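You operate a simulated robot arm through the tools that you are given. There is no shell and no other tool. Be economical: measure what you need, move in short steps, check, and stop when the job is done.

The job below is to be done with a simulated two-armed robot. You get a single attempt, and the scene is never put back.

JOB
Pick up the test tube labelled "T9" from the side table with one hand, pass it to the other hand and put it in the yellow tub.

It is judged by the outcome, as a careful person would: the job done as asked, and still so three seconds after it is handed in. It fails if anything else is knocked over, pushed out of place, dropped, spilled or broken.

ROBOT AND FRAMES
Two 7-joint arms with two-finger parallel grippers on one trunk, on a base that drives. Base frame: it is fixed to the floor where the robot stands at the start and does not move with it; the origin is under the middle of the robot, x ahead of it, y to its left, z up. Readings come in mm, rad, newtons and seconds.
The left shoulder is at the start at [80, 131, 947], the right one opposite. With the tool pointing down near the work surface each hand reaches from about 400 to 860 mm from the robot's upright axis, wherever it stands, measured 20 degrees to its own side. Places, roughly: test tube [1250, 0, 750]; yellow tub [-1500, -1500, 750]. Payload 1.57 kg a hand.
The TCP of each hand is the grasp point between the finger pads, 30 mm short of the fingertips. In the tool frame z runs along the fingers and y along their closing line. The gripper opens to 110 mm. The fingers are 24 mm wide and 12 mm thick; the gripper's body (48 by 112 mm) begins 78 mm behind the TCP.
Orientation is that of the tool frame in the base frame, as a unit quaternion [x, y, z, w]. With the fingers straight down and closing along the base's y, the tool's x points along the base's -x, its y along +y and its z along -z.

CONTROLS
- The arms move only by the tool jog_arm. It takes "left_motion", "right_motion" or both (then of equal length, played together; a hand with none holds still); each is a list of rows, each an object of numbers (a shift or turn left out is 0, a gripper value left out holds the last): "tx", "ty", "tz": the shift along the base's x, y, z in m; "ax", "ay", "az": the turn, a rotation vector about the base's x, y, z in rad; "hand": the closure in counts, from 0 (fully open) to 255 (shut). In form: [{"tx": .., "ty": .., "tz": .., "ax": .., "ay": .., "az": .., "hand": ..}, ...]. A call has 1 to 12 rows; each row is the pose to reach, as a shift and turn from the pose commanded when the call began. Rows are played at 5 a second. More than 50 mm and 0.15 rad between two rows, or a gripper value outside its range, and nothing of the call is played. A pose out of reach is approached as far as the arm can. The call stops where the force on the tool passes 40 N (or 10 N more than at its start, if that is more) or the arm is blocked; 0.2 s more then pass. The fingers move at their own pace (about 108 mm/s each) and stop on an object; they squeeze with about 30 N. The grip force told is the motor's: it shows also when the fingers shut on nothing. Time passes only in rows, and 0.2 s behind the last, so rows that repeat a pose let the fingers close. It gives the time, the measured TCP pose, the force on the tool (base axes), the opening and the grip force at its end, in the units of the frame above (readings bear some noise), with the torque about the TCP (base axes, N m) and any sound that the robot's microphone picked up, and new pictures: "views" is both (left out), scene, wrist or none (wrist: the cameras of the hands that moved).
- Cameras (640 x 400 px; columns grow to the right, rows downward): "scene" is now at [-50.1, -1.4, 1435.3]; the picture's right is [-0.03, -1.00, 0.00], its down [-0.42, 0.01, -0.91] and it looks along [0.91, -0.03, -0.42] (base axes); focal length 280 px, centre (320, 200). "left" rides on the left gripper at [70, -16, -141] in its tool frame; the picture's right is [0.23, 0.97, 0.00], its down [-0.86, 0.20, -0.48] and it looks along [-0.47, 0.11, 0.88] (tool axes); focal length 222 px, centre (320, 200). "right" rides on the right gripper at [70, 16, -141] in its tool frame; the picture's right is [-0.23, 0.97, 0.00], its down [-0.86, -0.20, -0.48] and it looks along [-0.47, -0.11, 0.88] (tool axes); focal length 222 px, centre (320, 200). There is no depth. A picture from a camera that has moved, and an enlarged one, comes with that camera's place and axes in the base frame and with its lens.
- steer(legs): drives the robot by 1 to 6 legs, each [ahead, left, turn to the left] in mm, mm and rad, along the robot's own axes; the way and the turn of a leg run together, so that a leg with both is an arc; at most 1500 mm and 3.142 rad a leg. The arms and the cameras ride along, it lands a little off, and it stops where it bumps. It gives what a move gives, and a new picture of the scene camera.
- aim_head(pan, tilt): turns the head with the scene camera to pan (to the left, within 1.902 rad either way) and tilt (down, from -0.506 to 1.204), counted from straight ahead of the robot. It gives what a move gives, and a new picture of the scene camera.
- close_up(camera, box): a new picture of the part [left, top, right, bottom] of that camera's present view, enlarged. The clock stands still meanwhile.
- job_done(): hands the job in; it is judged then, once.

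Go step by step. Nothing tells you exact positions but the pictures and the camera data: compare them with the known pose of the tool, close in by small moves and look again before you grip or let go. The budget is 120 turns and 260 pictures, counting those below and the enlarged ones. Unless the task says otherwise, let go and move clear before handing in, and close with one line.

The tools are called after "Request:" as a command line: name --argument value ..., lists and objects as JSON in quotes. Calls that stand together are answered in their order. jog_arm: Moves the arms, as the interface text tells. Its arguments: {"type":"object","properties":{"left_motion":{"type":"array"},"right_motion":{"type":"array"},"views":{"type":"string","enum":["both","scene","wrist","none"]}},"required":[]} The other tools are called the same way: steer (legs) drives the base; aim_head (pan, tilt) turns the head that bears the scene camera; close_up (camera, box) takes an enlarged picture of a part of a camera's view; job_done () hands the job in.

At the start:

```text
clock: 0.0
left_ee_pos: [622.7, 302.5, 1038.8]
left_tool_rot: [0.0, 1.0, 0.001, 0.0]
left_contact_force: [0.4, -0.1, -0.6]
left_ft_torque: [-0.03, -0.03, 0.0]
left_gripper_width: 110.3
left_gripper_force: 0.2
right_ee_pos: [583.7, -183.6, 1018.1]
right_tool_rot: [0.0, 1.0, 0.0, 0.0]
right_contact_force: [0.5, 0.1, 0.2]
right_ft_torque: [0.01, 0.0, 0.02]
right_gripper_width: 109.7
right_gripper_force: 0.0
robot x, y, heading: [-0.7, -2.8, -0.002]
head pan, tilt: [-0.033, 0.429]
```

scene: 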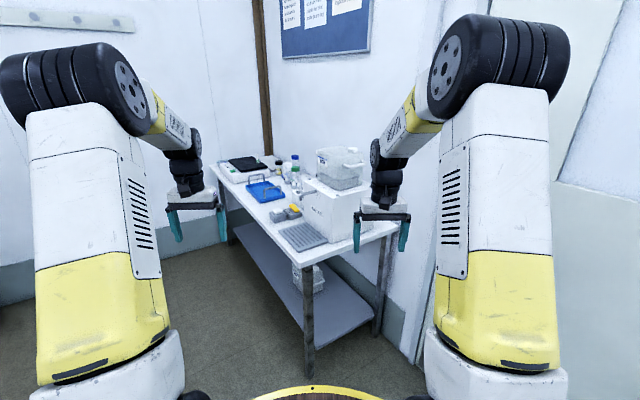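
right: 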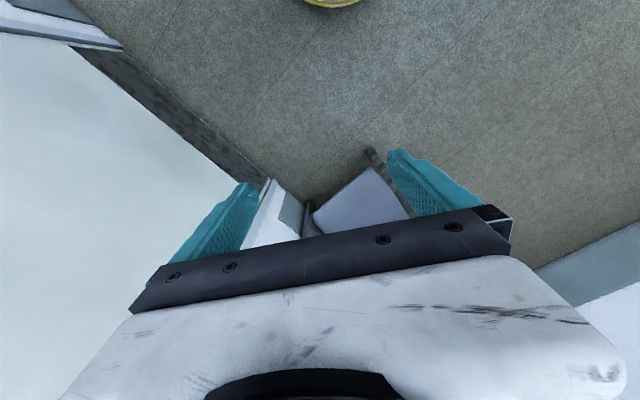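
left: 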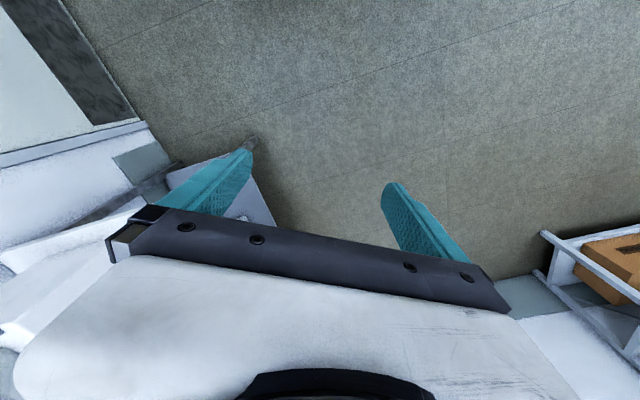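

I see the side table ahead with a blue rack, bottles and other items. I take a close look at it to find the tube.

Request:
close_up --camera "scene" --box '[210, 140, 330, 260]'

Request:
close_up --camera "scene" --box '[230, 150, 310, 200]'

```text
3.33 times, centred on (270, 200) of scene
camera zoom: at [-50.1, -1.4, 1435.3], right [-0.03, -1.0, 0.0], down [-0.42, 0.01, -0.91], along [0.91, -0.03, -0.42], focal length 932 px, centre (487, 200)
```

zoom: 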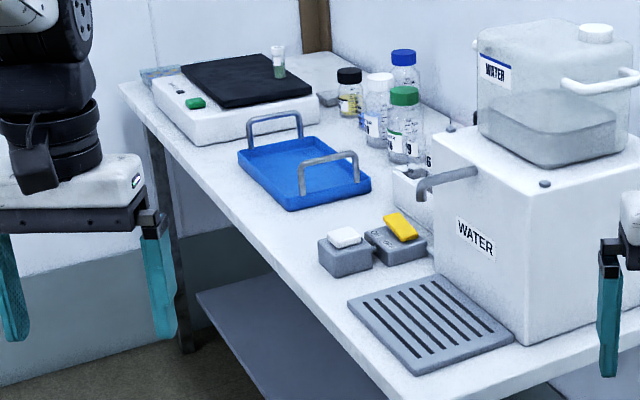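

```text
8.00 times, centred on (270, 175) of scene
camera zoom: at [-50.1, -1.4, 1435.3], right [-0.03, -1.0, 0.0], down [-0.42, 0.01, -0.91], along [0.91, -0.03, -0.42], focal length 2237 px, centre (720, 400)
```

zoom: 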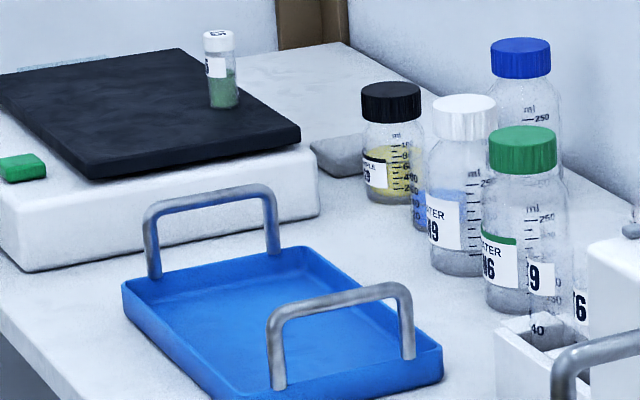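

A small white rack with tubes seems to stand behind the dispenser. I look closer.

Request:
close_up --camera "scene" --box '[280, 165, 328, 195]'

Request:
close_up --camera "scene" --box '[280, 180, 344, 220]'

```text
13.33 times, centred on (304, 180) of scene
camera zoom: at [-50.1, -1.4, 1435.3], right [-0.03, -1.0, 0.0], down [-0.42, 0.01, -0.91], along [0.91, -0.03, -0.42], focal length 3728 px, centre (533, 467)
```

zoom: 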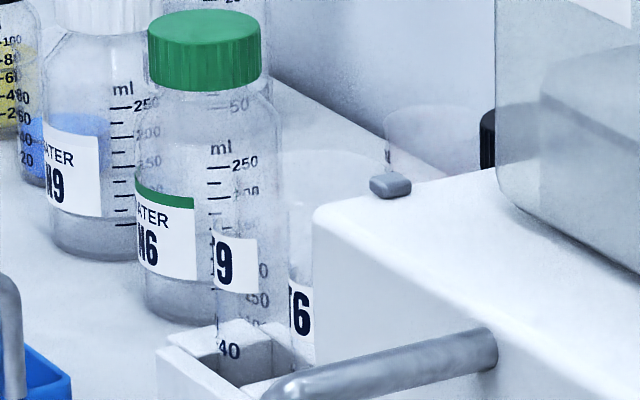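

```text
10.00 times, centred on (312, 200) of scene
camera zoom: at [-50.1, -1.4, 1435.3], right [-0.03, -1.0, 0.0], down [-0.42, 0.01, -0.91], along [0.91, -0.03, -0.42], focal length 2796 px, centre (400, 200)
```

zoom: 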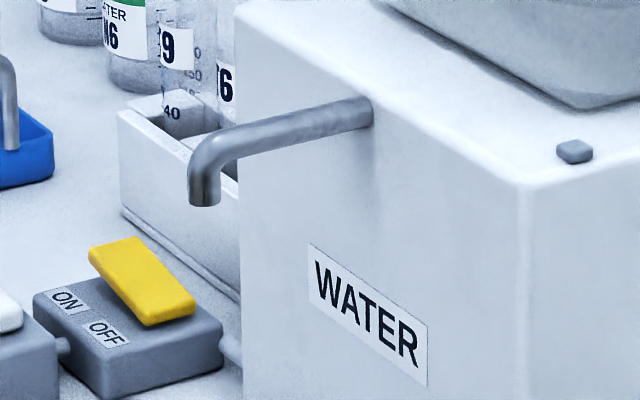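

T9 stands in a small white rack behind the water dispenser; the table's long side runs at about 30° to the left. I look to the left for the free floor before driving around.

Request:
aim_head --pan 0.9 --tilt 0.6

Request:
aim_head --pan -1.9 --tilt 0.5

```text
clock: 1.2
left_ee_pos: [622.3, 300.9, 1037.3]
left_tool_rot: [-0.001, 1.0, -0.001, 0.001]
left_contact_force: [-0.8, -0.1, -0.1]
left_ft_torque: [0.03, -0.03, 0.0]
left_gripper_width: 109.9
left_gripper_force: 0.1
right_ee_pos: [584.2, -184.1, 1019.1]
right_tool_rot: [0.0, 1.0, 0.001, 0.0]
right_contact_force: [0.0, 0.5, 0.1]
right_ft_torque: [-0.01, -0.01, -0.01]
right_gripper_width: 110.0
right_gripper_force: 0.0
robot x, y, heading: [0.0, 1.5, 0.001]
head pan, tilt: [0.901, 0.6]
camera scene: at [-87.3, 70.9, 1419.8], right [0.78, -0.62, 0.0], down [-0.35, -0.44, -0.83], along [0.51, 0.65, -0.56], focal length 280 px, centre (320, 200)
```

scene: 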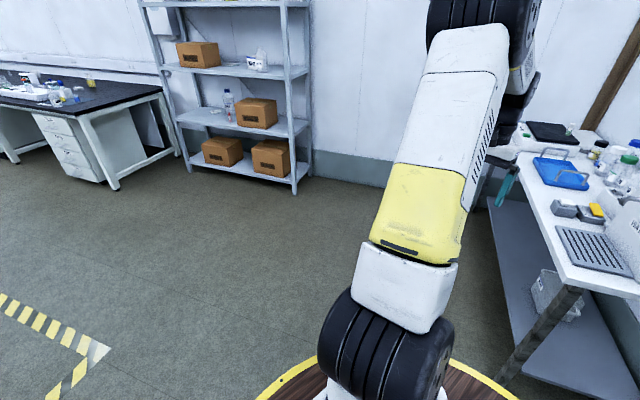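

```text
clock: 3.7
left_ee_pos: [622.6, 301.8, 1036.8]
left_tool_rot: [0.0, 1.0, 0.0, 0.0]
left_contact_force: [-0.5, -0.1, 0.6]
left_ft_torque: [-0.02, 0.01, 0.02]
left_gripper_width: 110.0
left_gripper_force: 0.0
right_ee_pos: [583.9, -184.0, 1019.1]
right_tool_rot: [0.0, 1.0, 0.0, -0.001]
right_contact_force: [0.2, -0.7, -0.9]
right_ft_torque: [-0.02, -0.01, 0.0]
right_gripper_width: 109.9
right_gripper_force: 0.0
robot x, y, heading: [-2.0, -2.5, 0.003]
head pan, tilt: [-1.901, 0.499]
camera scene: at [-171.7, -84.5, 1428.9], right [-0.95, 0.32, 0.0], down [0.15, 0.45, -0.88], along [-0.28, -0.83, -0.48], focal length 280 px, centre (320, 200)
```

scene: 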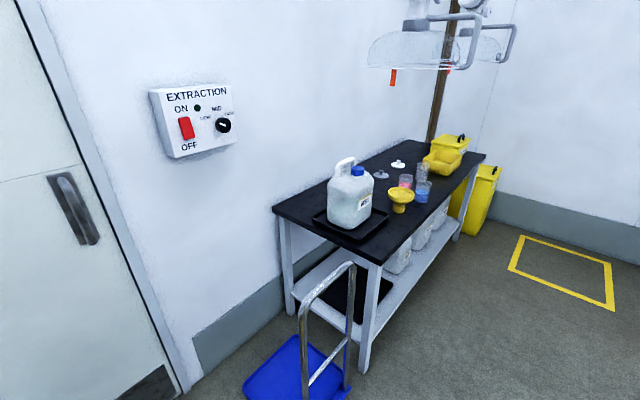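

The tub stands on a black bench on the right side behind me. I take an enlarged look at it.

Request:
close_up --camera "scene" --box '[370, 120, 510, 210]'

Request:
steer --legs '[[0, 650, 0], [300, 0, 0]]'

Request:
aim_head --pan -0.5 --tilt 0.5

```text
4.44 times, centred on (440, 165) of scene
camera zoom: at [-171.7, -84.5, 1428.9], right [-0.95, 0.32, 0.0], down [0.15, 0.45, -0.88], along [-0.28, -0.83, -0.48], focal length 1243 px, centre (-213, 356)
```

zoom: 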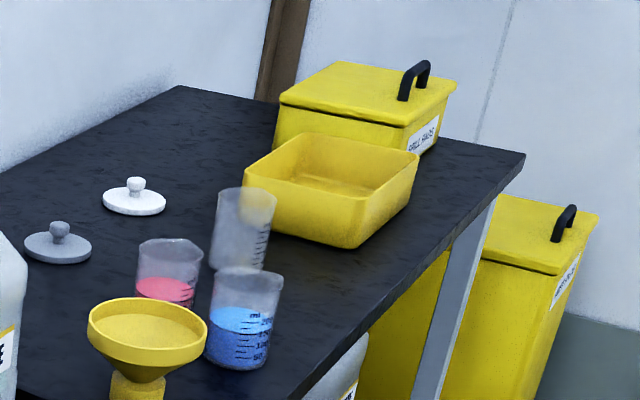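

```text
clock: 8.9
left_ee_pos: [920.3, 949.6, 1037.9]
left_tool_rot: [0.001, 1.0, 0.0, 0.0]
left_contact_force: [0.1, -0.2, -0.1]
left_ft_torque: [0.02, 0.01, 0.02]
left_gripper_width: 110.0
left_gripper_force: 0.0
right_ee_pos: [882.0, 464.8, 1018.0]
right_tool_rot: [-0.001, 1.0, 0.001, 0.001]
right_contact_force: [-0.3, 0.9, 0.0]
right_ft_torque: [0.0, 0.0, 0.0]
right_gripper_width: 110.1
right_gripper_force: 0.2
robot x, y, heading: [297.1, 649.4, -0.001]
head pan, tilt: [-1.901, 0.499]
camera scene: at [126.7, 564.2, 1428.8], right [-0.95, 0.32, 0.0], down [0.15, 0.45, -0.88], along [-0.28, -0.83, -0.48], focal length 280 px, centre (320, 200)
```

scene: 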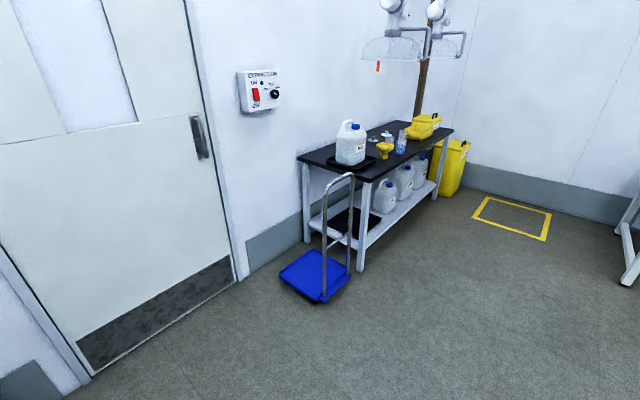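

```text
clock: 10.5
left_ee_pos: [920.2, 951.8, 1038.4]
left_tool_rot: [0.0, 1.0, 0.0, -0.001]
left_contact_force: [-0.1, 0.4, 0.1]
left_ft_torque: [0.0, 0.02, 0.02]
left_gripper_width: 110.1
left_gripper_force: 0.1
right_ee_pos: [881.9, 465.1, 1018.0]
right_tool_rot: [0.001, 1.0, 0.0, 0.0]
right_contact_force: [0.5, 0.2, -0.2]
right_ft_torque: [-0.03, 0.0, -0.01]
right_gripper_width: 109.9
right_gripper_force: 0.1
robot x, y, heading: [298.0, 650.8, 0.004]
head pan, tilt: [-0.499, 0.499]
camera scene: at [236.0, 606.8, 1428.8], right [-0.48, -0.88, 0.0], down [-0.42, 0.23, -0.88], along [0.77, -0.42, -0.48], focal length 280 px, centre (320, 200)
```

scene: 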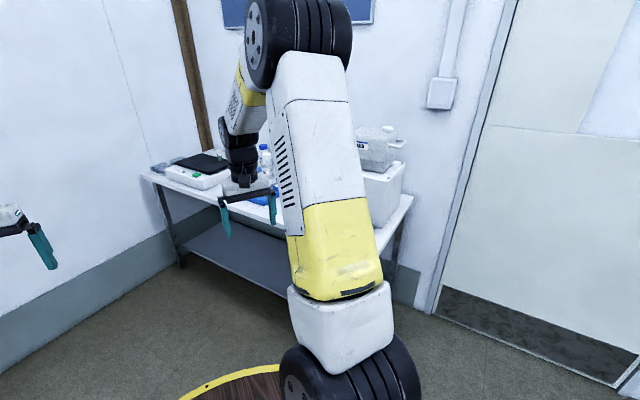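

Request:
steer --legs '[[0, 0, -1.0]]'

Request:
aim_head --pan 0.1 --tilt 0.45

```text
clock: 13.4
left_ee_pos: [891.7, 296.7, 1038.2]
left_tool_rot: [0.474, 0.88, 0.0, -0.001]
left_contact_force: [-1.0, -0.1, 0.8]
left_ft_torque: [0.01, -0.04, -0.03]
left_gripper_width: 109.8
left_gripper_force: 0.0
right_ee_pos: [465.4, 59.2, 1018.2]
right_tool_rot: [0.474, 0.881, 0.0, 0.0]
right_contact_force: [1.0, 0.3, 0.9]
right_ft_torque: [-0.02, 0.02, -0.03]
right_gripper_width: 110.1
right_gripper_force: 0.0
robot x, y, heading: [297.0, 648.5, -0.985]
head pan, tilt: [-0.499, 0.499]
camera scene: at [226.6, 676.3, 1428.8], right [-1.0, -0.08, 0.0], down [-0.04, 0.48, -0.88], along [0.07, -0.87, -0.48], focal length 280 px, centre (320, 200)
```

scene: 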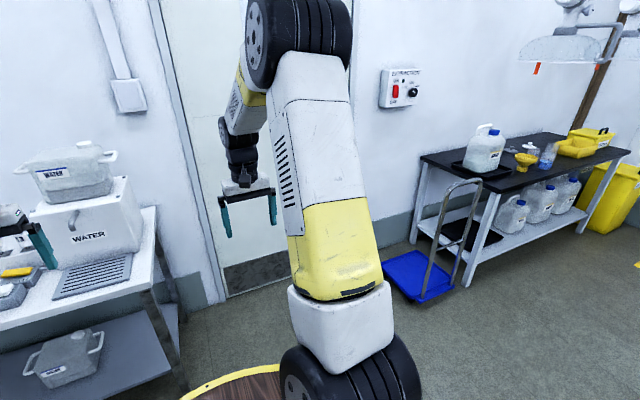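

```text
clock: 14.4
left_ee_pos: [892.6, 294.9, 1039.2]
left_tool_rot: [0.474, 0.88, 0.0, 0.001]
left_contact_force: [-0.2, -0.3, -1.3]
left_ft_torque: [-0.04, 0.02, -0.01]
left_gripper_width: 109.9
left_gripper_force: 0.0
right_ee_pos: [465.5, 60.2, 1018.4]
right_tool_rot: [0.475, 0.88, 0.0, 0.0]
right_contact_force: [1.3, 0.5, -0.8]
right_ft_torque: [0.02, -0.01, -0.01]
right_gripper_width: 109.9
right_gripper_force: 0.0
robot x, y, heading: [299.0, 645.4, -0.989]
head pan, tilt: [0.099, 0.45]
camera scene: at [276.9, 695.6, 1433.3], right [-0.78, -0.63, 0.0], down [-0.27, 0.34, -0.9], along [0.57, -0.7, -0.44], focal length 280 px, centre (320, 200)
```

scene: 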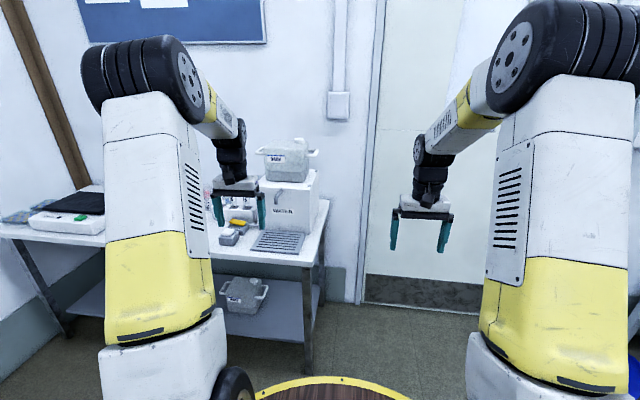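

Request:
steer --legs '[[0, 600, 0]]'

Request:
close_up --camera "scene" --box '[220, 120, 460, 270]'

```text
clock: 17.8
left_ee_pos: [1400.6, 631.2, 1038.3]
left_tool_rot: [0.473, 0.881, 0.0, 0.0]
left_contact_force: [-0.1, 0.1, 0.0]
left_ft_torque: [0.0, -0.02, 0.03]
left_gripper_width: 109.8
left_gripper_force: 0.1
right_ee_pos: [975.4, 396.1, 1017.7]
right_tool_rot: [0.474, 0.881, -0.001, 0.0]
right_contact_force: [-0.9, -0.2, 1.3]
right_ft_torque: [-0.06, 0.0, -0.01]
right_gripper_width: 110.0
right_gripper_force: 0.1
robot x, y, heading: [806.1, 980.5, -0.99]
head pan, tilt: [0.099, 0.45]
camera scene: at [784.1, 1030.3, 1433.3], right [-0.78, -0.63, 0.0], down [-0.28, 0.34, -0.9], along [0.57, -0.7, -0.44], focal length 280 px, centre (320, 200)
```

scene: 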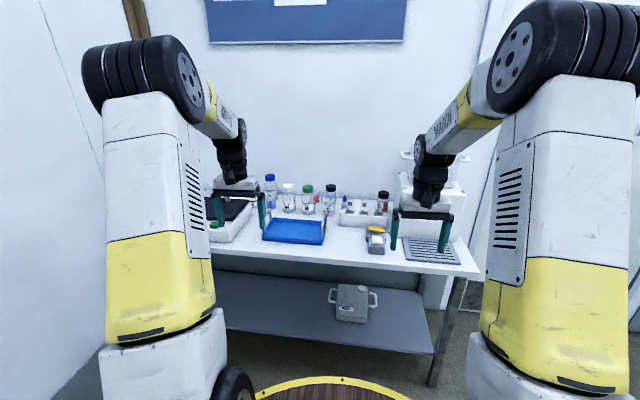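

```text
2.67 times, centred on (340, 195) of scene
camera zoom: at [784.1, 1030.3, 1433.3], right [-0.78, -0.63, 0.0], down [-0.28, 0.34, -0.9], along [0.57, -0.7, -0.44], focal length 746 px, centre (267, 213)
```

zoom: 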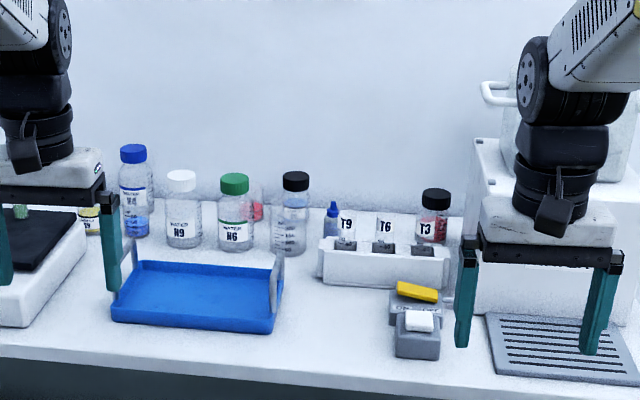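

I now see the rack with T9, T6 and T3, T9 being the leftmost. I enlarge it.

Request:
close_up --camera "scene" --box '[324, 180, 404, 230]'

```text
8.00 times, centred on (364, 205) of scene
camera zoom: at [784.1, 1030.3, 1433.3], right [-0.78, -0.63, 0.0], down [-0.28, 0.34, -0.9], along [0.57, -0.7, -0.44], focal length 2237 px, centre (-32, 160)
```

zoom: 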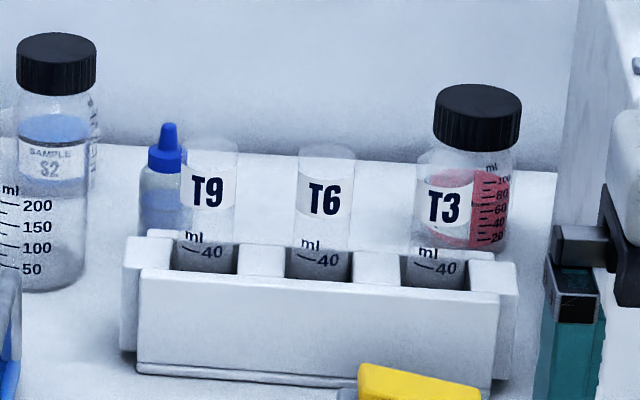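

T9's label triangulates to about (1388, 76, 866), with the rack running about 31° off base x. I will use the right hand, so that the dispenser stays clear; I drive left, square up and go part of the way in.

Request:
steer --legs '[[0, 221, 0], [0, 0, -0.045], [300, 0, 0]]'

Request:
aim_head --pan 0.0 --tilt 0.7

```text
clock: 21.5
left_ee_pos: [1720.4, 468.8, 1037.5]
left_tool_rot: [0.494, 0.87, 0.0, 0.0]
left_contact_force: [-0.4, 0.1, -0.1]
left_ft_torque: [-0.02, 0.02, -0.01]
left_gripper_width: 110.1
left_gripper_force: 0.2
right_ee_pos: [1285.0, 252.2, 1018.9]
right_tool_rot: [0.495, 0.869, 0.0, -0.001]
right_contact_force: [-0.4, -0.3, -0.4]
right_ft_torque: [0.03, -0.01, 0.02]
right_gripper_width: 110.0
right_gripper_force: 0.1
robot x, y, heading: [1139.0, 846.6, -1.036]
head pan, tilt: [0.099, 0.45]
camera scene: at [1123.7, 895.9, 1433.3], right [-0.8, -0.59, 0.0], down [-0.26, 0.35, -0.9], along [0.53, -0.72, -0.44], focal length 280 px, centre (320, 200)
```

scene: 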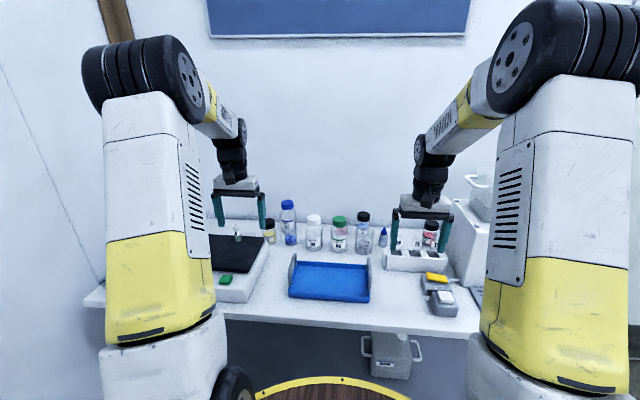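

```text
clock: 22.3
left_ee_pos: [1721.3, 468.4, 1037.6]
left_tool_rot: [0.495, 0.869, 0.0, 0.0]
left_contact_force: [0.2, 0.4, 0.6]
left_ft_torque: [0.01, -0.05, -0.01]
left_gripper_width: 110.0
left_gripper_force: 0.0
right_ee_pos: [1283.9, 252.7, 1018.5]
right_tool_rot: [0.495, 0.869, 0.0, -0.001]
right_contact_force: [-0.1, -0.4, 0.1]
right_ft_torque: [0.02, 0.0, 0.01]
right_gripper_width: 109.9
right_gripper_force: 0.1
robot x, y, heading: [1141.4, 847.4, -1.029]
head pan, tilt: [0.0, 0.7]
camera scene: at [1112.6, 896.8, 1411.2], right [-0.86, -0.51, 0.0], down [-0.33, 0.55, -0.77], along [0.39, -0.66, -0.64], focal length 280 px, centre (320, 200)
```

scene: 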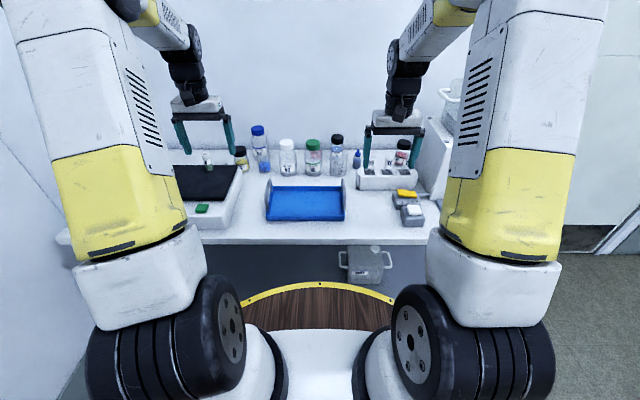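

The tube is now about 800 mm ahead and 185 mm right of my axis. I move 60 mm nearer and look with the right wrist camera.

Request:
steer --legs '[[60, 0, 0]]'

Request:
jog_arm --right_motion '[{"tx": 0.02, "ty": -0.03, "hand": 60}, {"tx": 0.035, "ty": -0.06, "hand": 110}, {"tx": 0.035, "ty": -0.06, "hand": 110}]'

Request:
close_up --camera "scene" --box '[340, 110, 468, 190]'

```text
clock: 23.3
left_ee_pos: [1752.0, 416.3, 1038.4]
left_tool_rot: [0.495, 0.869, 0.0, 0.0]
left_contact_force: [0.8, 0.5, -0.9]
left_ft_torque: [0.0, 0.0, -0.02]
left_gripper_width: 110.1
left_gripper_force: 0.1
right_ee_pos: [1315.0, 200.2, 1018.5]
right_tool_rot: [0.495, 0.869, 0.0, 0.0]
right_contact_force: [-0.4, -0.3, -1.3]
right_ft_torque: [-0.02, -0.01, -0.02]
right_gripper_width: 110.0
right_gripper_force: 0.1
robot x, y, heading: [1174.5, 794.0, -1.03]
head pan, tilt: [0.0, 0.7]
camera scene: at [1143.2, 845.3, 1411.1], right [-0.86, -0.51, 0.0], down [-0.33, 0.55, -0.76], along [0.39, -0.66, -0.64], focal length 280 px, centre (320, 200)
```

scene: 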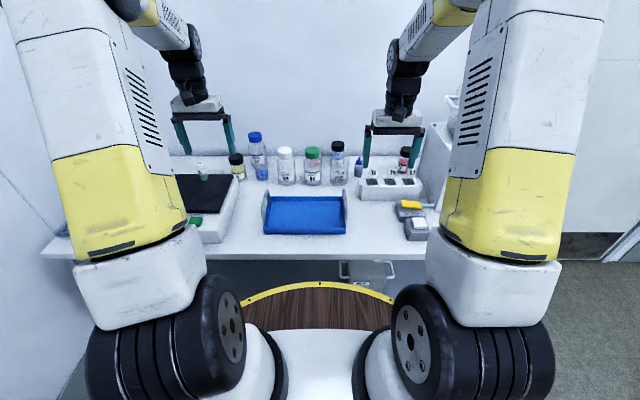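

```text
clock: 24.1
left_ee_pos: [1751.0, 417.4, 1038.2]
left_tool_rot: [0.494, 0.869, 0.0, -0.001]
left_contact_force: [0.0, 0.2, -0.7]
left_ft_torque: [0.04, -0.01, 0.0]
left_gripper_width: 109.8
left_gripper_force: 0.0
right_ee_pos: [1348.9, 140.0, 1018.9]
right_tool_rot: [0.494, 0.869, 0.0, 0.0]
right_contact_force: [0.1, -0.1, -0.8]
right_ft_torque: [-0.02, 0.01, -0.01]
right_gripper_width: 62.6
right_gripper_force: 0.1
robot x, y, heading: [1172.1, 797.6, -1.036]
head pan, tilt: [0.0, 0.7]
camera scene: at [1143.3, 845.2, 1411.1], right [-0.86, -0.51, 0.0], down [-0.33, 0.55, -0.76], along [0.39, -0.66, -0.64], focal length 280 px, centre (320, 200)
camera right: at [1328.1, 209.3, 1160.5], right [0.95, 0.3, 0.0], down [0.27, -0.84, 0.48], along [0.14, -0.46, -0.88], focal length 222 px, centre (320, 200)
```

scene: 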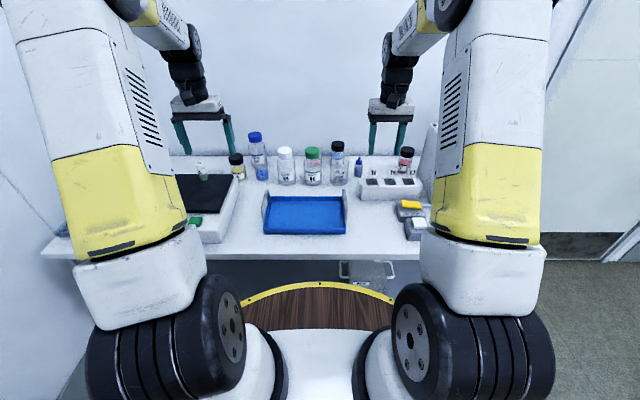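
right: 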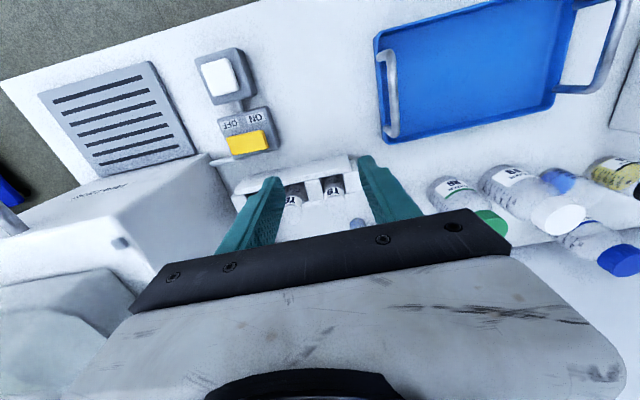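

```text
5.00 times, centred on (404, 150) of scene
camera zoom: at [1143.3, 845.2, 1411.1], right [-0.86, -0.51, 0.0], down [-0.33, 0.55, -0.76], along [0.39, -0.66, -0.64], focal length 1398 px, centre (-100, 450)
```

zoom: 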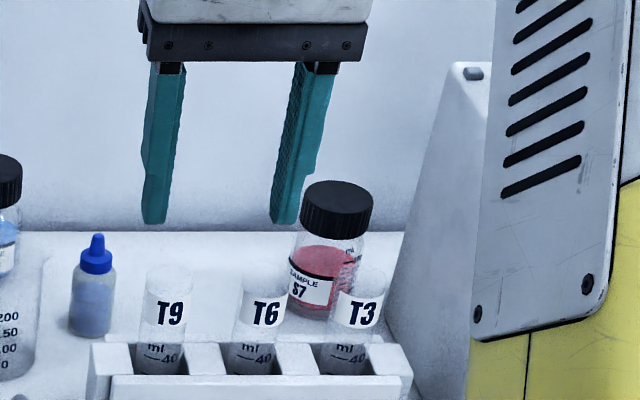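

Request:
jog_arm --right_motion '[{"tx": 0.022, "ty": -0.036}, {"tx": 0.044, "ty": -0.072}, {"tx": 0.044, "ty": -0.072, "tz": -0.03}, {"tx": 0.044, "ty": -0.072, "tz": -0.05}]'

Request:
close_up --camera "right" --box '[240, 130, 432, 250]'

Request:
close_up --camera "scene" --box '[340, 110, 468, 190]'

```text
clock: 25.1
left_ee_pos: [1752.9, 416.9, 1038.2]
left_tool_rot: [0.495, 0.869, 0.0, -0.001]
left_contact_force: [0.1, -0.6, 0.5]
left_ft_torque: [-0.03, 0.0, 0.0]
left_gripper_width: 110.2
left_gripper_force: 0.0
right_ee_pos: [1393.9, 68.2, 967.3]
right_tool_rot: [0.495, 0.869, 0.0, 0.0]
right_contact_force: [-0.2, -0.5, -0.4]
right_ft_torque: [-0.01, 0.02, -0.02]
right_gripper_width: 62.4
right_gripper_force: 0.2
robot x, y, heading: [1173.9, 798.9, -1.036]
head pan, tilt: [0.0, 0.7]
camera scene: at [1143.3, 845.2, 1411.1], right [-0.86, -0.51, 0.0], down [-0.33, 0.55, -0.76], along [0.39, -0.66, -0.64], focal length 280 px, centre (320, 200)
camera right: at [1372.3, 137.0, 1109.8], right [0.95, 0.3, 0.0], down [0.27, -0.84, 0.48], along [0.14, -0.46, -0.88], focal length 222 px, centre (320, 200)
```

scene: 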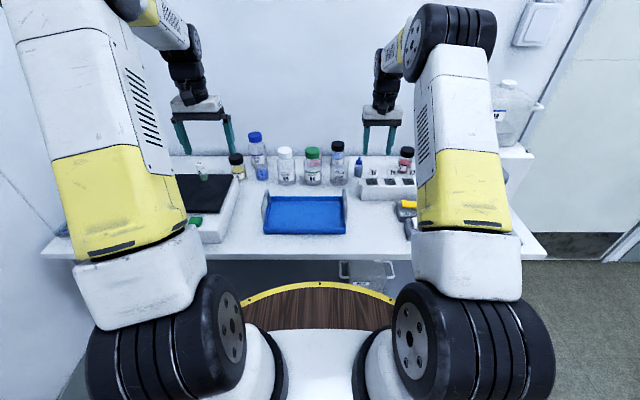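
right: 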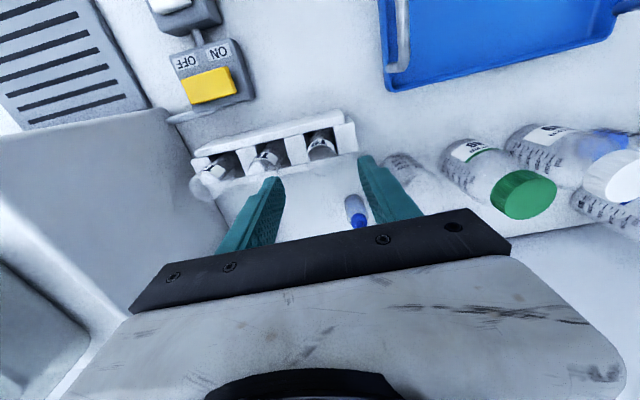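

```text
3.33 times, centred on (336, 190) of right
camera zoom: at [1372.3, 137.0, 1109.8], right [0.95, 0.3, 0.0], down [0.27, -0.84, 0.48], along [0.14, -0.46, -0.88], focal length 740 px, centre (267, 233)
```

zoom: 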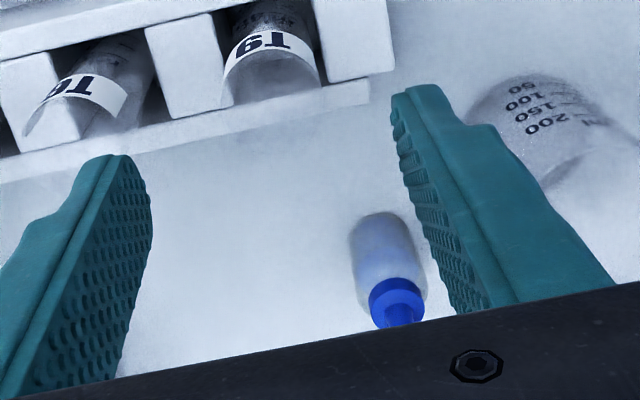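

```text
5.00 times, centred on (404, 150) of scene
camera zoom: at [1143.3, 845.2, 1411.1], right [-0.86, -0.51, 0.0], down [-0.33, 0.55, -0.76], along [0.39, -0.66, -0.64], focal length 1398 px, centre (-100, 450)
```

zoom: 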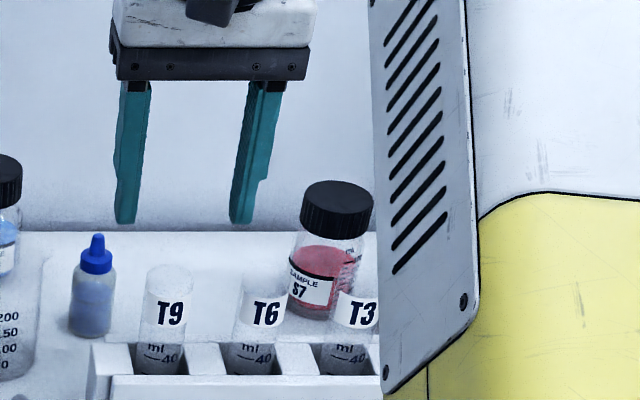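

The hand is centred on T9 to within a few mm. I go down with the fingers 62 mm apart, to a little above the rack.

Request:
jog_arm --right_motion '[{"tx": 0.001, "ty": -0.003, "tz": -0.025}, {"tx": 0.001, "ty": -0.003, "tz": -0.05}, {"tx": 0.001, "ty": -0.003, "tz": -0.065}]'

Request:
close_up --camera "right" --box '[240, 90, 432, 210]'

Request:
close_up --camera "scene" --box '[340, 110, 436, 170]'

```text
clock: 25.9
left_ee_pos: [1751.0, 415.9, 1038.7]
left_tool_rot: [0.494, 0.869, 0.0, 0.001]
left_contact_force: [0.2, 0.1, -0.9]
left_ft_torque: [-0.02, -0.01, 0.03]
left_gripper_width: 109.9
left_gripper_force: 0.0
right_ee_pos: [1394.8, 65.3, 903.6]
right_tool_rot: [0.494, 0.869, 0.0, -0.001]
right_contact_force: [0.6, 0.1, 0.1]
right_ft_torque: [-0.05, -0.01, 0.0]
right_gripper_width: 62.4
right_gripper_force: 0.0
robot x, y, heading: [1178.6, 793.1, -1.031]
head pan, tilt: [0.0, 0.7]
camera scene: at [1143.3, 845.2, 1411.1], right [-0.86, -0.51, 0.0], down [-0.33, 0.55, -0.76], along [0.39, -0.66, -0.64], focal length 280 px, centre (320, 200)
camera right: at [1372.5, 134.2, 1044.6], right [0.95, 0.3, 0.0], down [0.27, -0.84, 0.48], along [0.14, -0.46, -0.88], focal length 222 px, centre (320, 200)
```

scene: 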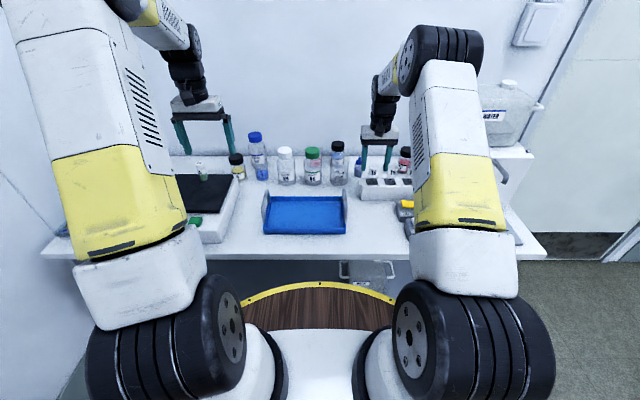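
right: 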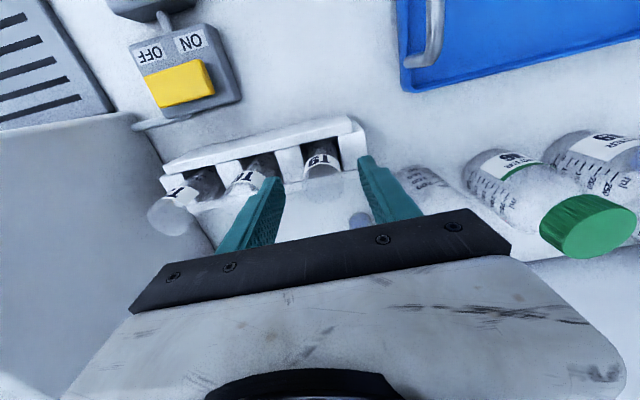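

```text
3.33 times, centred on (336, 150) of right
camera zoom: at [1372.5, 134.2, 1044.6], right [0.95, 0.3, 0.0], down [0.27, -0.84, 0.48], along [0.14, -0.46, -0.88], focal length 740 px, centre (267, 367)
```

zoom: 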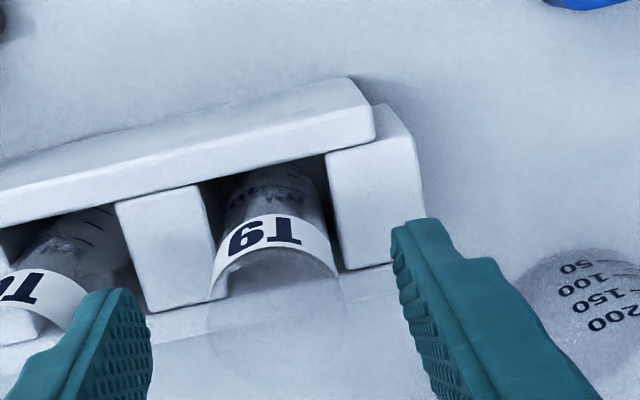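

```text
6.67 times, centred on (388, 140) of scene
camera zoom: at [1143.3, 845.2, 1411.1], right [-0.86, -0.51, 0.0], down [-0.33, 0.55, -0.76], along [0.39, -0.66, -0.64], focal length 1864 px, centre (-133, 600)
```

zoom: 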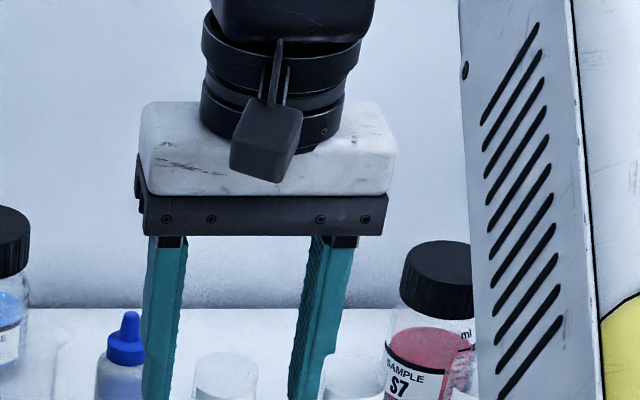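

Request:
jog_arm --right_motion '[{"tz": -0.02}, {"tz": -0.035}]' --views "none"

Request:
close_up --camera "scene" --box '[340, 130, 436, 190]'

Request:
close_up --camera "right" --box '[240, 90, 432, 210]'

```text
clock: 26.5
left_ee_pos: [1751.4, 416.9, 1039.1]
left_tool_rot: [0.496, 0.869, 0.001, 0.0]
left_contact_force: [0.4, -0.1, 0.0]
left_ft_torque: [-0.02, 0.02, 0.02]
left_gripper_width: 110.1
left_gripper_force: 0.1
right_ee_pos: [1394.1, 65.1, 867.7]
right_tool_rot: [0.495, 0.869, 0.0, -0.001]
right_contact_force: [-1.0, 0.7, -0.2]
right_ft_torque: [-0.01, -0.03, 0.0]
right_gripper_width: 62.7
right_gripper_force: 0.0
robot x, y, heading: [1173.8, 795.4, -1.035]
head pan, tilt: [0.0, 0.7]
```

```text
6.67 times, centred on (388, 160) of scene
camera zoom: at [1143.3, 845.2, 1411.1], right [-0.86, -0.51, 0.0], down [-0.33, 0.55, -0.76], along [0.39, -0.66, -0.64], focal length 1864 px, centre (-133, 467)
```

zoom: 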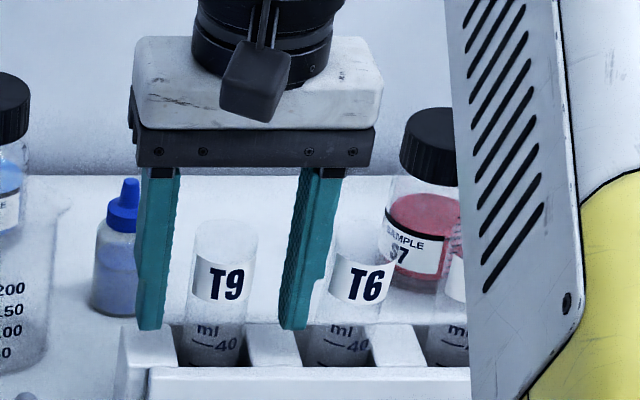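

```text
3.33 times, centred on (336, 150) of right
camera zoom: at [1372.2, 134.5, 1010.1], right [0.95, 0.3, 0.0], down [0.27, -0.84, 0.48], along [0.14, -0.46, -0.88], focal length 740 px, centre (267, 367)
```

zoom: 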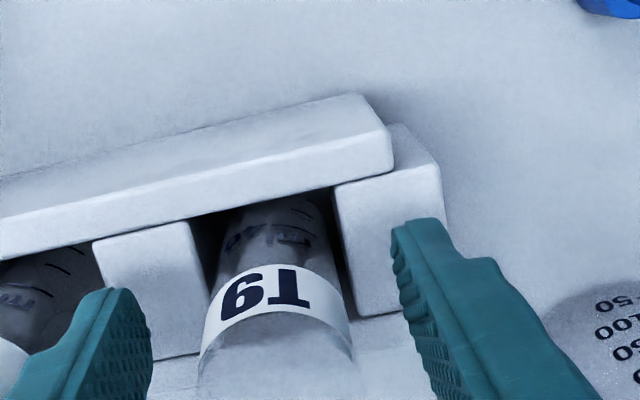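

The fingers stand either side of T9, clear of T6 and the rack. I close and then lift.

Request:
jog_arm --right_motion '[{"hand": 200}, {"hand": 255}, {"hand": 255}, {"hand": 255}]' --views "none"

Request:
jog_arm --right_motion '[{"tz": 0.02}, {"tz": 0.04}, {"tz": 0.06}, {"tz": 0.08}, {"tz": 0.12}, {"tz": 0.16}]'

Request:
close_up --camera "scene" --box '[330, 80, 458, 200]'

```text
clock: 27.5
left_ee_pos: [1752.9, 415.9, 1038.5]
left_tool_rot: [0.495, 0.869, 0.0, 0.0]
left_contact_force: [0.1, 0.4, 0.2]
left_ft_torque: [0.01, 0.01, -0.04]
left_gripper_width: 110.3
left_gripper_force: 0.0
right_ee_pos: [1393.2, 65.4, 868.3]
right_tool_rot: [0.494, 0.869, -0.001, -0.001]
right_contact_force: [-0.4, 0.6, 0.0]
right_ft_torque: [0.03, 0.0, 0.01]
right_gripper_width: 30.7
right_gripper_force: 29.4
robot x, y, heading: [1171.4, 795.2, -1.033]
head pan, tilt: [0.0, 0.7]
```

```text
clock: 28.9
left_ee_pos: [1751.9, 415.8, 1037.8]
left_tool_rot: [0.493, 0.87, 0.0, 0.0]
left_contact_force: [-0.7, -0.4, -0.2]
left_ft_torque: [-0.01, 0.04, 0.0]
left_gripper_width: 110.0
left_gripper_force: 0.1
right_ee_pos: [1393.9, 66.9, 1027.7]
right_tool_rot: [0.494, 0.869, 0.0, -0.001]
right_contact_force: [0.4, 0.2, -0.1]
right_ft_torque: [0.02, 0.01, 0.0]
right_gripper_width: 30.8
right_gripper_force: 30.2
robot x, y, heading: [1173.0, 793.3, -1.037]
head pan, tilt: [0.0, 0.7]
camera scene: at [1143.4, 844.9, 1411.1], right [-0.86, -0.51, 0.0], down [-0.33, 0.55, -0.76], along [0.39, -0.66, -0.64], focal length 280 px, centre (320, 200)
camera right: at [1372.8, 134.8, 1169.3], right [0.95, 0.3, 0.0], down [0.27, -0.84, 0.48], along [0.14, -0.46, -0.88], focal length 222 px, centre (320, 200)
```

scene: 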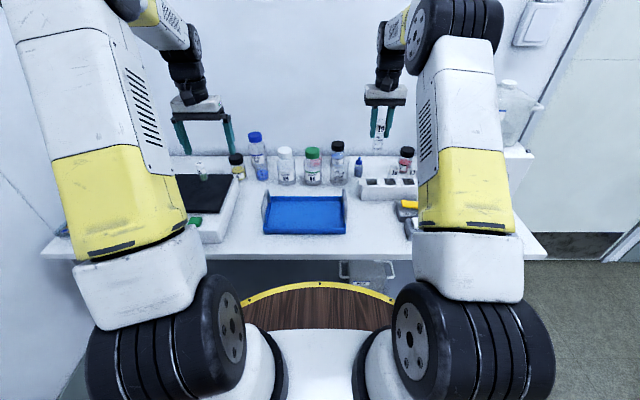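
right: 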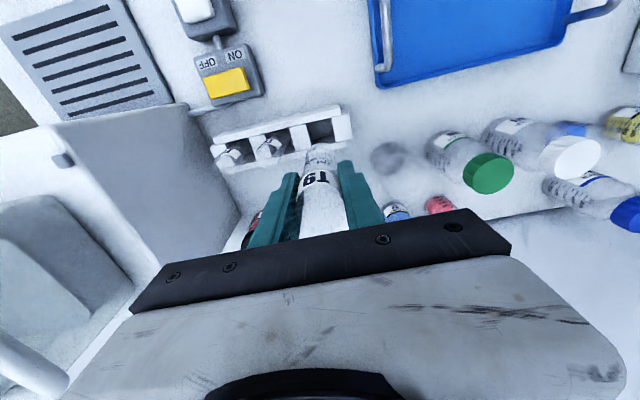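

```text
3.33 times, centred on (394, 140) of scene
camera zoom: at [1143.4, 844.9, 1411.1], right [-0.86, -0.51, 0.0], down [-0.33, 0.55, -0.76], along [0.39, -0.66, -0.64], focal length 932 px, centre (73, 400)
```

zoom: 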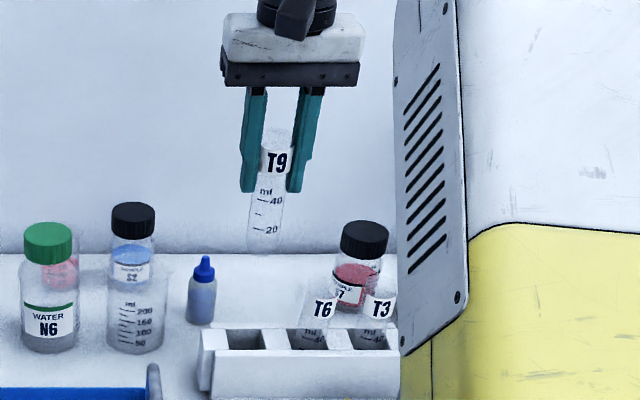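

T9 is held and out of the rack, and nothing else moved. I back away from the table for the handover.

Request:
steer --legs '[[-380, 0, 0]]'

```text
clock: 31.3
left_ee_pos: [1555.9, 747.2, 1037.8]
left_tool_rot: [0.492, 0.871, 0.0, 0.0]
left_contact_force: [0.3, 0.0, 0.0]
left_ft_torque: [0.02, 0.01, -0.03]
left_gripper_width: 109.8
left_gripper_force: 0.2
right_ee_pos: [1201.2, 395.6, 1026.9]
right_tool_rot: [0.493, 0.87, 0.0, 0.0]
right_contact_force: [-0.1, -0.3, 0.2]
right_ft_torque: [-0.03, -0.03, -0.01]
right_gripper_width: 30.9
right_gripper_force: 29.8
robot x, y, heading: [978.7, 1124.1, -1.03]
head pan, tilt: [0.0, 0.7]
camera scene: at [946.7, 1173.1, 1411.1], right [-0.86, -0.52, 0.0], down [-0.33, 0.55, -0.76], along [0.39, -0.66, -0.64], focal length 280 px, centre (320, 200)
```

scene: 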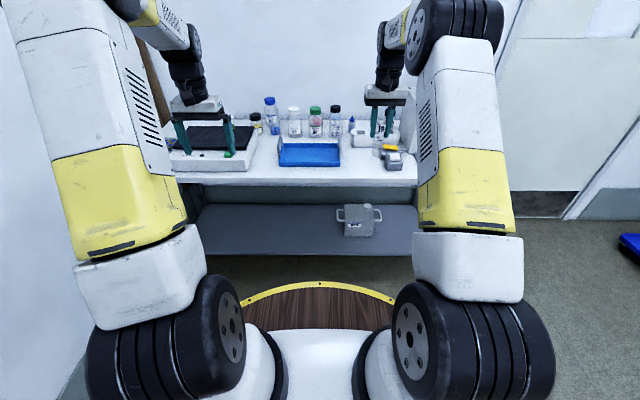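

I start the handover: the right hand tilts 45° so the tube points down-left, while the left hand yaws by 90° so its fingers can close across the tube.

Request:
jog_arm --right_motion '[{"tx": -0.002, "ty": 0.014, "tz": 0.003, "ax": 0.037, "ay": -0.061}, {"tx": -0.004, "ty": 0.028, "tz": 0.006, "ax": 0.073, "ay": -0.122}, {"tx": -0.006, "ty": 0.041, "tz": 0.008, "ax": 0.11, "ay": -0.184}, {"tx": -0.008, "ty": 0.055, "tz": 0.011, "ax": 0.147, "ay": -0.245}, {"tx": -0.01, "ty": 0.069, "tz": 0.014, "ax": 0.184, "ay": -0.306}, {"tx": -0.011, "ty": 0.082, "tz": 0.016, "ax": 0.22, "ay": -0.367}, {"tx": -0.013, "ty": 0.096, "tz": 0.019, "ax": 0.257, "ay": -0.428}, {"tx": -0.015, "ty": 0.11, "tz": 0.022, "ax": 0.294, "ay": -0.489}, {"tx": -0.017, "ty": 0.124, "tz": 0.025, "ax": 0.331, "ay": -0.551}, {"tx": -0.019, "ty": 0.137, "tz": 0.027, "ax": 0.367, "ay": -0.612}, {"tx": -0.021, "ty": 0.151, "tz": 0.03, "ax": 0.404, "ay": -0.673}]' --left_motion '[{"az": -0.1427}, {"az": -0.2855}, {"az": -0.428}, {"az": -0.571}, {"az": -0.714}, {"az": -0.856}, {"az": -0.999}, {"az": -1.142}, {"az": -1.285}, {"az": -1.427}, {"az": -1.57}]'

```text
clock: 33.7
left_ee_pos: [1557.2, 747.7, 1038.3]
left_tool_rot: [0.964, 0.267, 0.0, -0.001]
left_contact_force: [0.1, 0.5, -0.1]
left_ft_torque: [0.01, 0.02, 0.01]
left_gripper_width: 109.7
left_gripper_force: 0.0
right_ee_pos: [1180.3, 546.9, 1057.2]
right_tool_rot: [0.455, 0.804, 0.332, 0.189]
right_contact_force: [-0.4, 0.0, 0.1]
right_ft_torque: [-0.03, 0.01, -0.02]
right_gripper_width: 30.9
right_gripper_force: 30.0
robot x, y, heading: [975.4, 1122.9, -1.025]
head pan, tilt: [0.0, 0.7]
camera scene: at [946.7, 1173.1, 1411.1], right [-0.86, -0.52, 0.0], down [-0.33, 0.55, -0.76], along [0.39, -0.66, -0.64], focal length 280 px, centre (320, 200)
camera right: at [1068.7, 561.6, 1168.9], right [0.71, 0.16, 0.69], down [0.03, -0.98, 0.2], along [0.71, -0.12, -0.7], focal length 222 px, centre (320, 200)
camera left: at [1609.0, 797.3, 1179.3], right [0.7, -0.72, 0.0], down [-0.63, -0.61, 0.48], along [-0.34, -0.33, -0.88], focal length 222 px, centre (320, 200)
```

scene: 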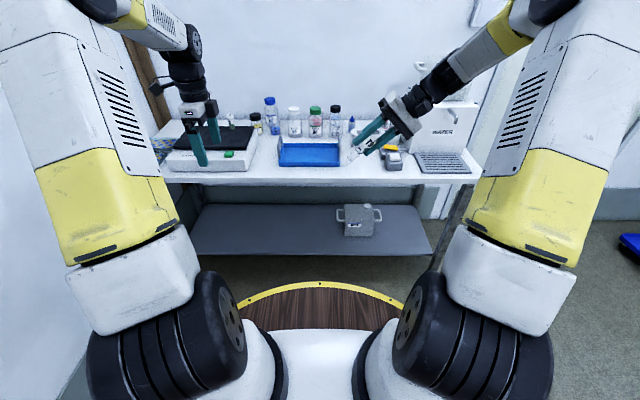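
right: 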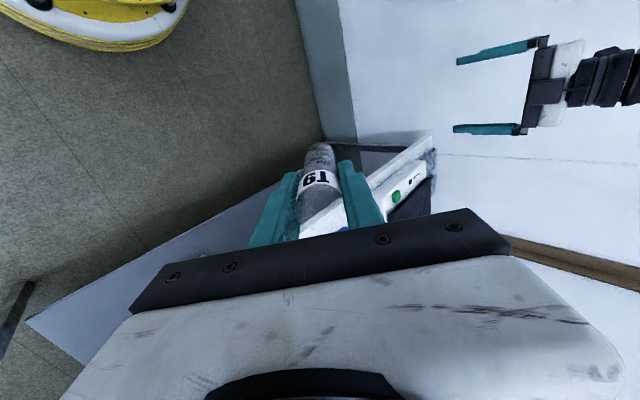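
left: 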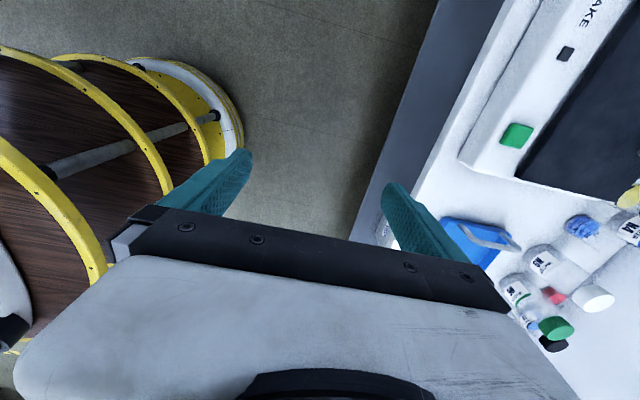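

Request:
jog_arm --left_motion '[{"tx": -0.026, "ty": -0.013, "tz": 0.006, "ax": -0.04, "ay": 0.067}, {"tx": -0.053, "ty": -0.027, "tz": 0.012, "ax": -0.081, "ay": 0.135}, {"tx": -0.079, "ty": -0.04, "tz": 0.018, "ax": -0.121, "ay": 0.202}, {"tx": -0.106, "ty": -0.053, "tz": 0.024, "ax": -0.162, "ay": 0.269}, {"tx": -0.132, "ty": -0.066, "tz": 0.03, "ax": -0.202, "ay": 0.337}, {"tx": -0.158, "ty": -0.08, "tz": 0.036, "ax": -0.242, "ay": 0.404}, {"tx": -0.185, "ty": -0.093, "tz": 0.042, "ax": -0.283, "ay": 0.471}, {"tx": -0.211, "ty": -0.106, "tz": 0.047, "ax": -0.323, "ay": 0.538}, {"tx": -0.238, "ty": -0.12, "tz": 0.052, "ax": -0.364, "ay": 0.606}, {"tx": -0.264, "ty": -0.133, "tz": 0.057, "ax": -0.404, "ay": 0.673}]'

Request:
close_up --camera "scene" --box '[200, 60, 440, 210]'

```text
clock: 35.9
left_ee_pos: [1293.2, 615.2, 1095.4]
left_tool_rot: [0.89, 0.247, -0.37, 0.102]
left_contact_force: [0.5, -0.4, 0.2]
left_ft_torque: [0.0, 0.02, 0.02]
left_gripper_width: 110.1
left_gripper_force: 0.0
right_ee_pos: [1182.1, 546.3, 1056.8]
right_tool_rot: [0.455, 0.804, 0.334, 0.188]
right_contact_force: [-0.2, 0.3, -0.3]
right_ft_torque: [-0.03, -0.02, -0.01]
right_gripper_width: 30.9
right_gripper_force: 30.2
robot x, y, heading: [975.4, 1124.9, -1.03]
head pan, tilt: [0.0, 0.7]
camera scene: at [946.6, 1173.3, 1411.1], right [-0.86, -0.52, 0.0], down [-0.33, 0.55, -0.76], along [0.39, -0.66, -0.64], focal length 280 px, centre (320, 200)
camera left: at [1413.3, 705.6, 1145.3], right [0.64, -0.75, -0.16], down [-0.12, -0.31, 0.94], along [-0.76, -0.58, -0.29], focal length 222 px, centre (320, 200)
```

scene: 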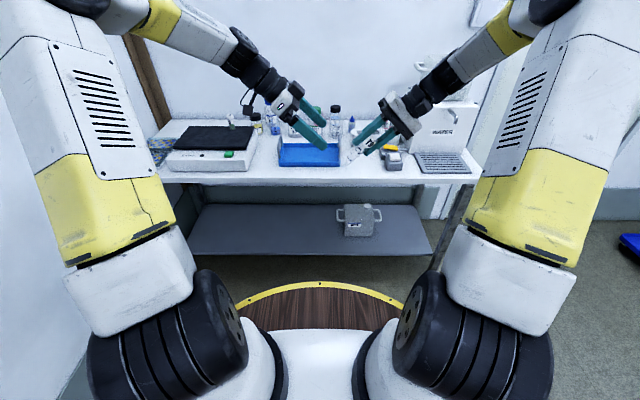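
left: 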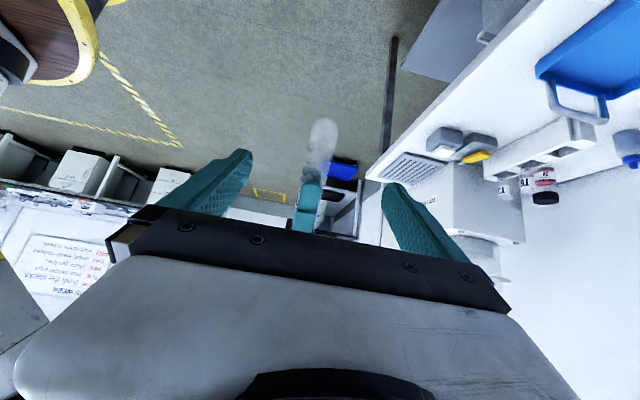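

```text
2.67 times, centred on (320, 135) of scene
camera zoom: at [946.6, 1173.3, 1411.1], right [-0.86, -0.52, 0.0], down [-0.33, 0.55, -0.76], along [0.39, -0.66, -0.64], focal length 746 px, centre (320, 373)
```

zoom: 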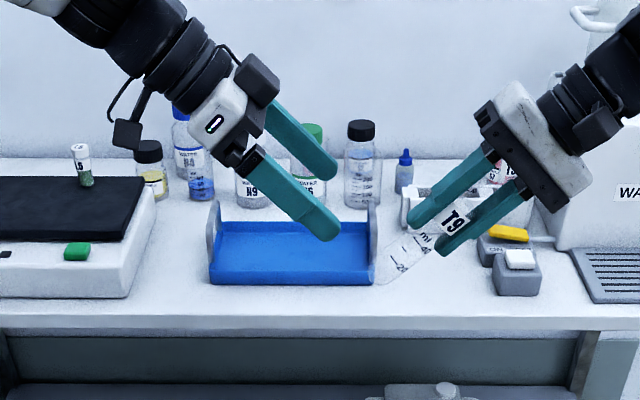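

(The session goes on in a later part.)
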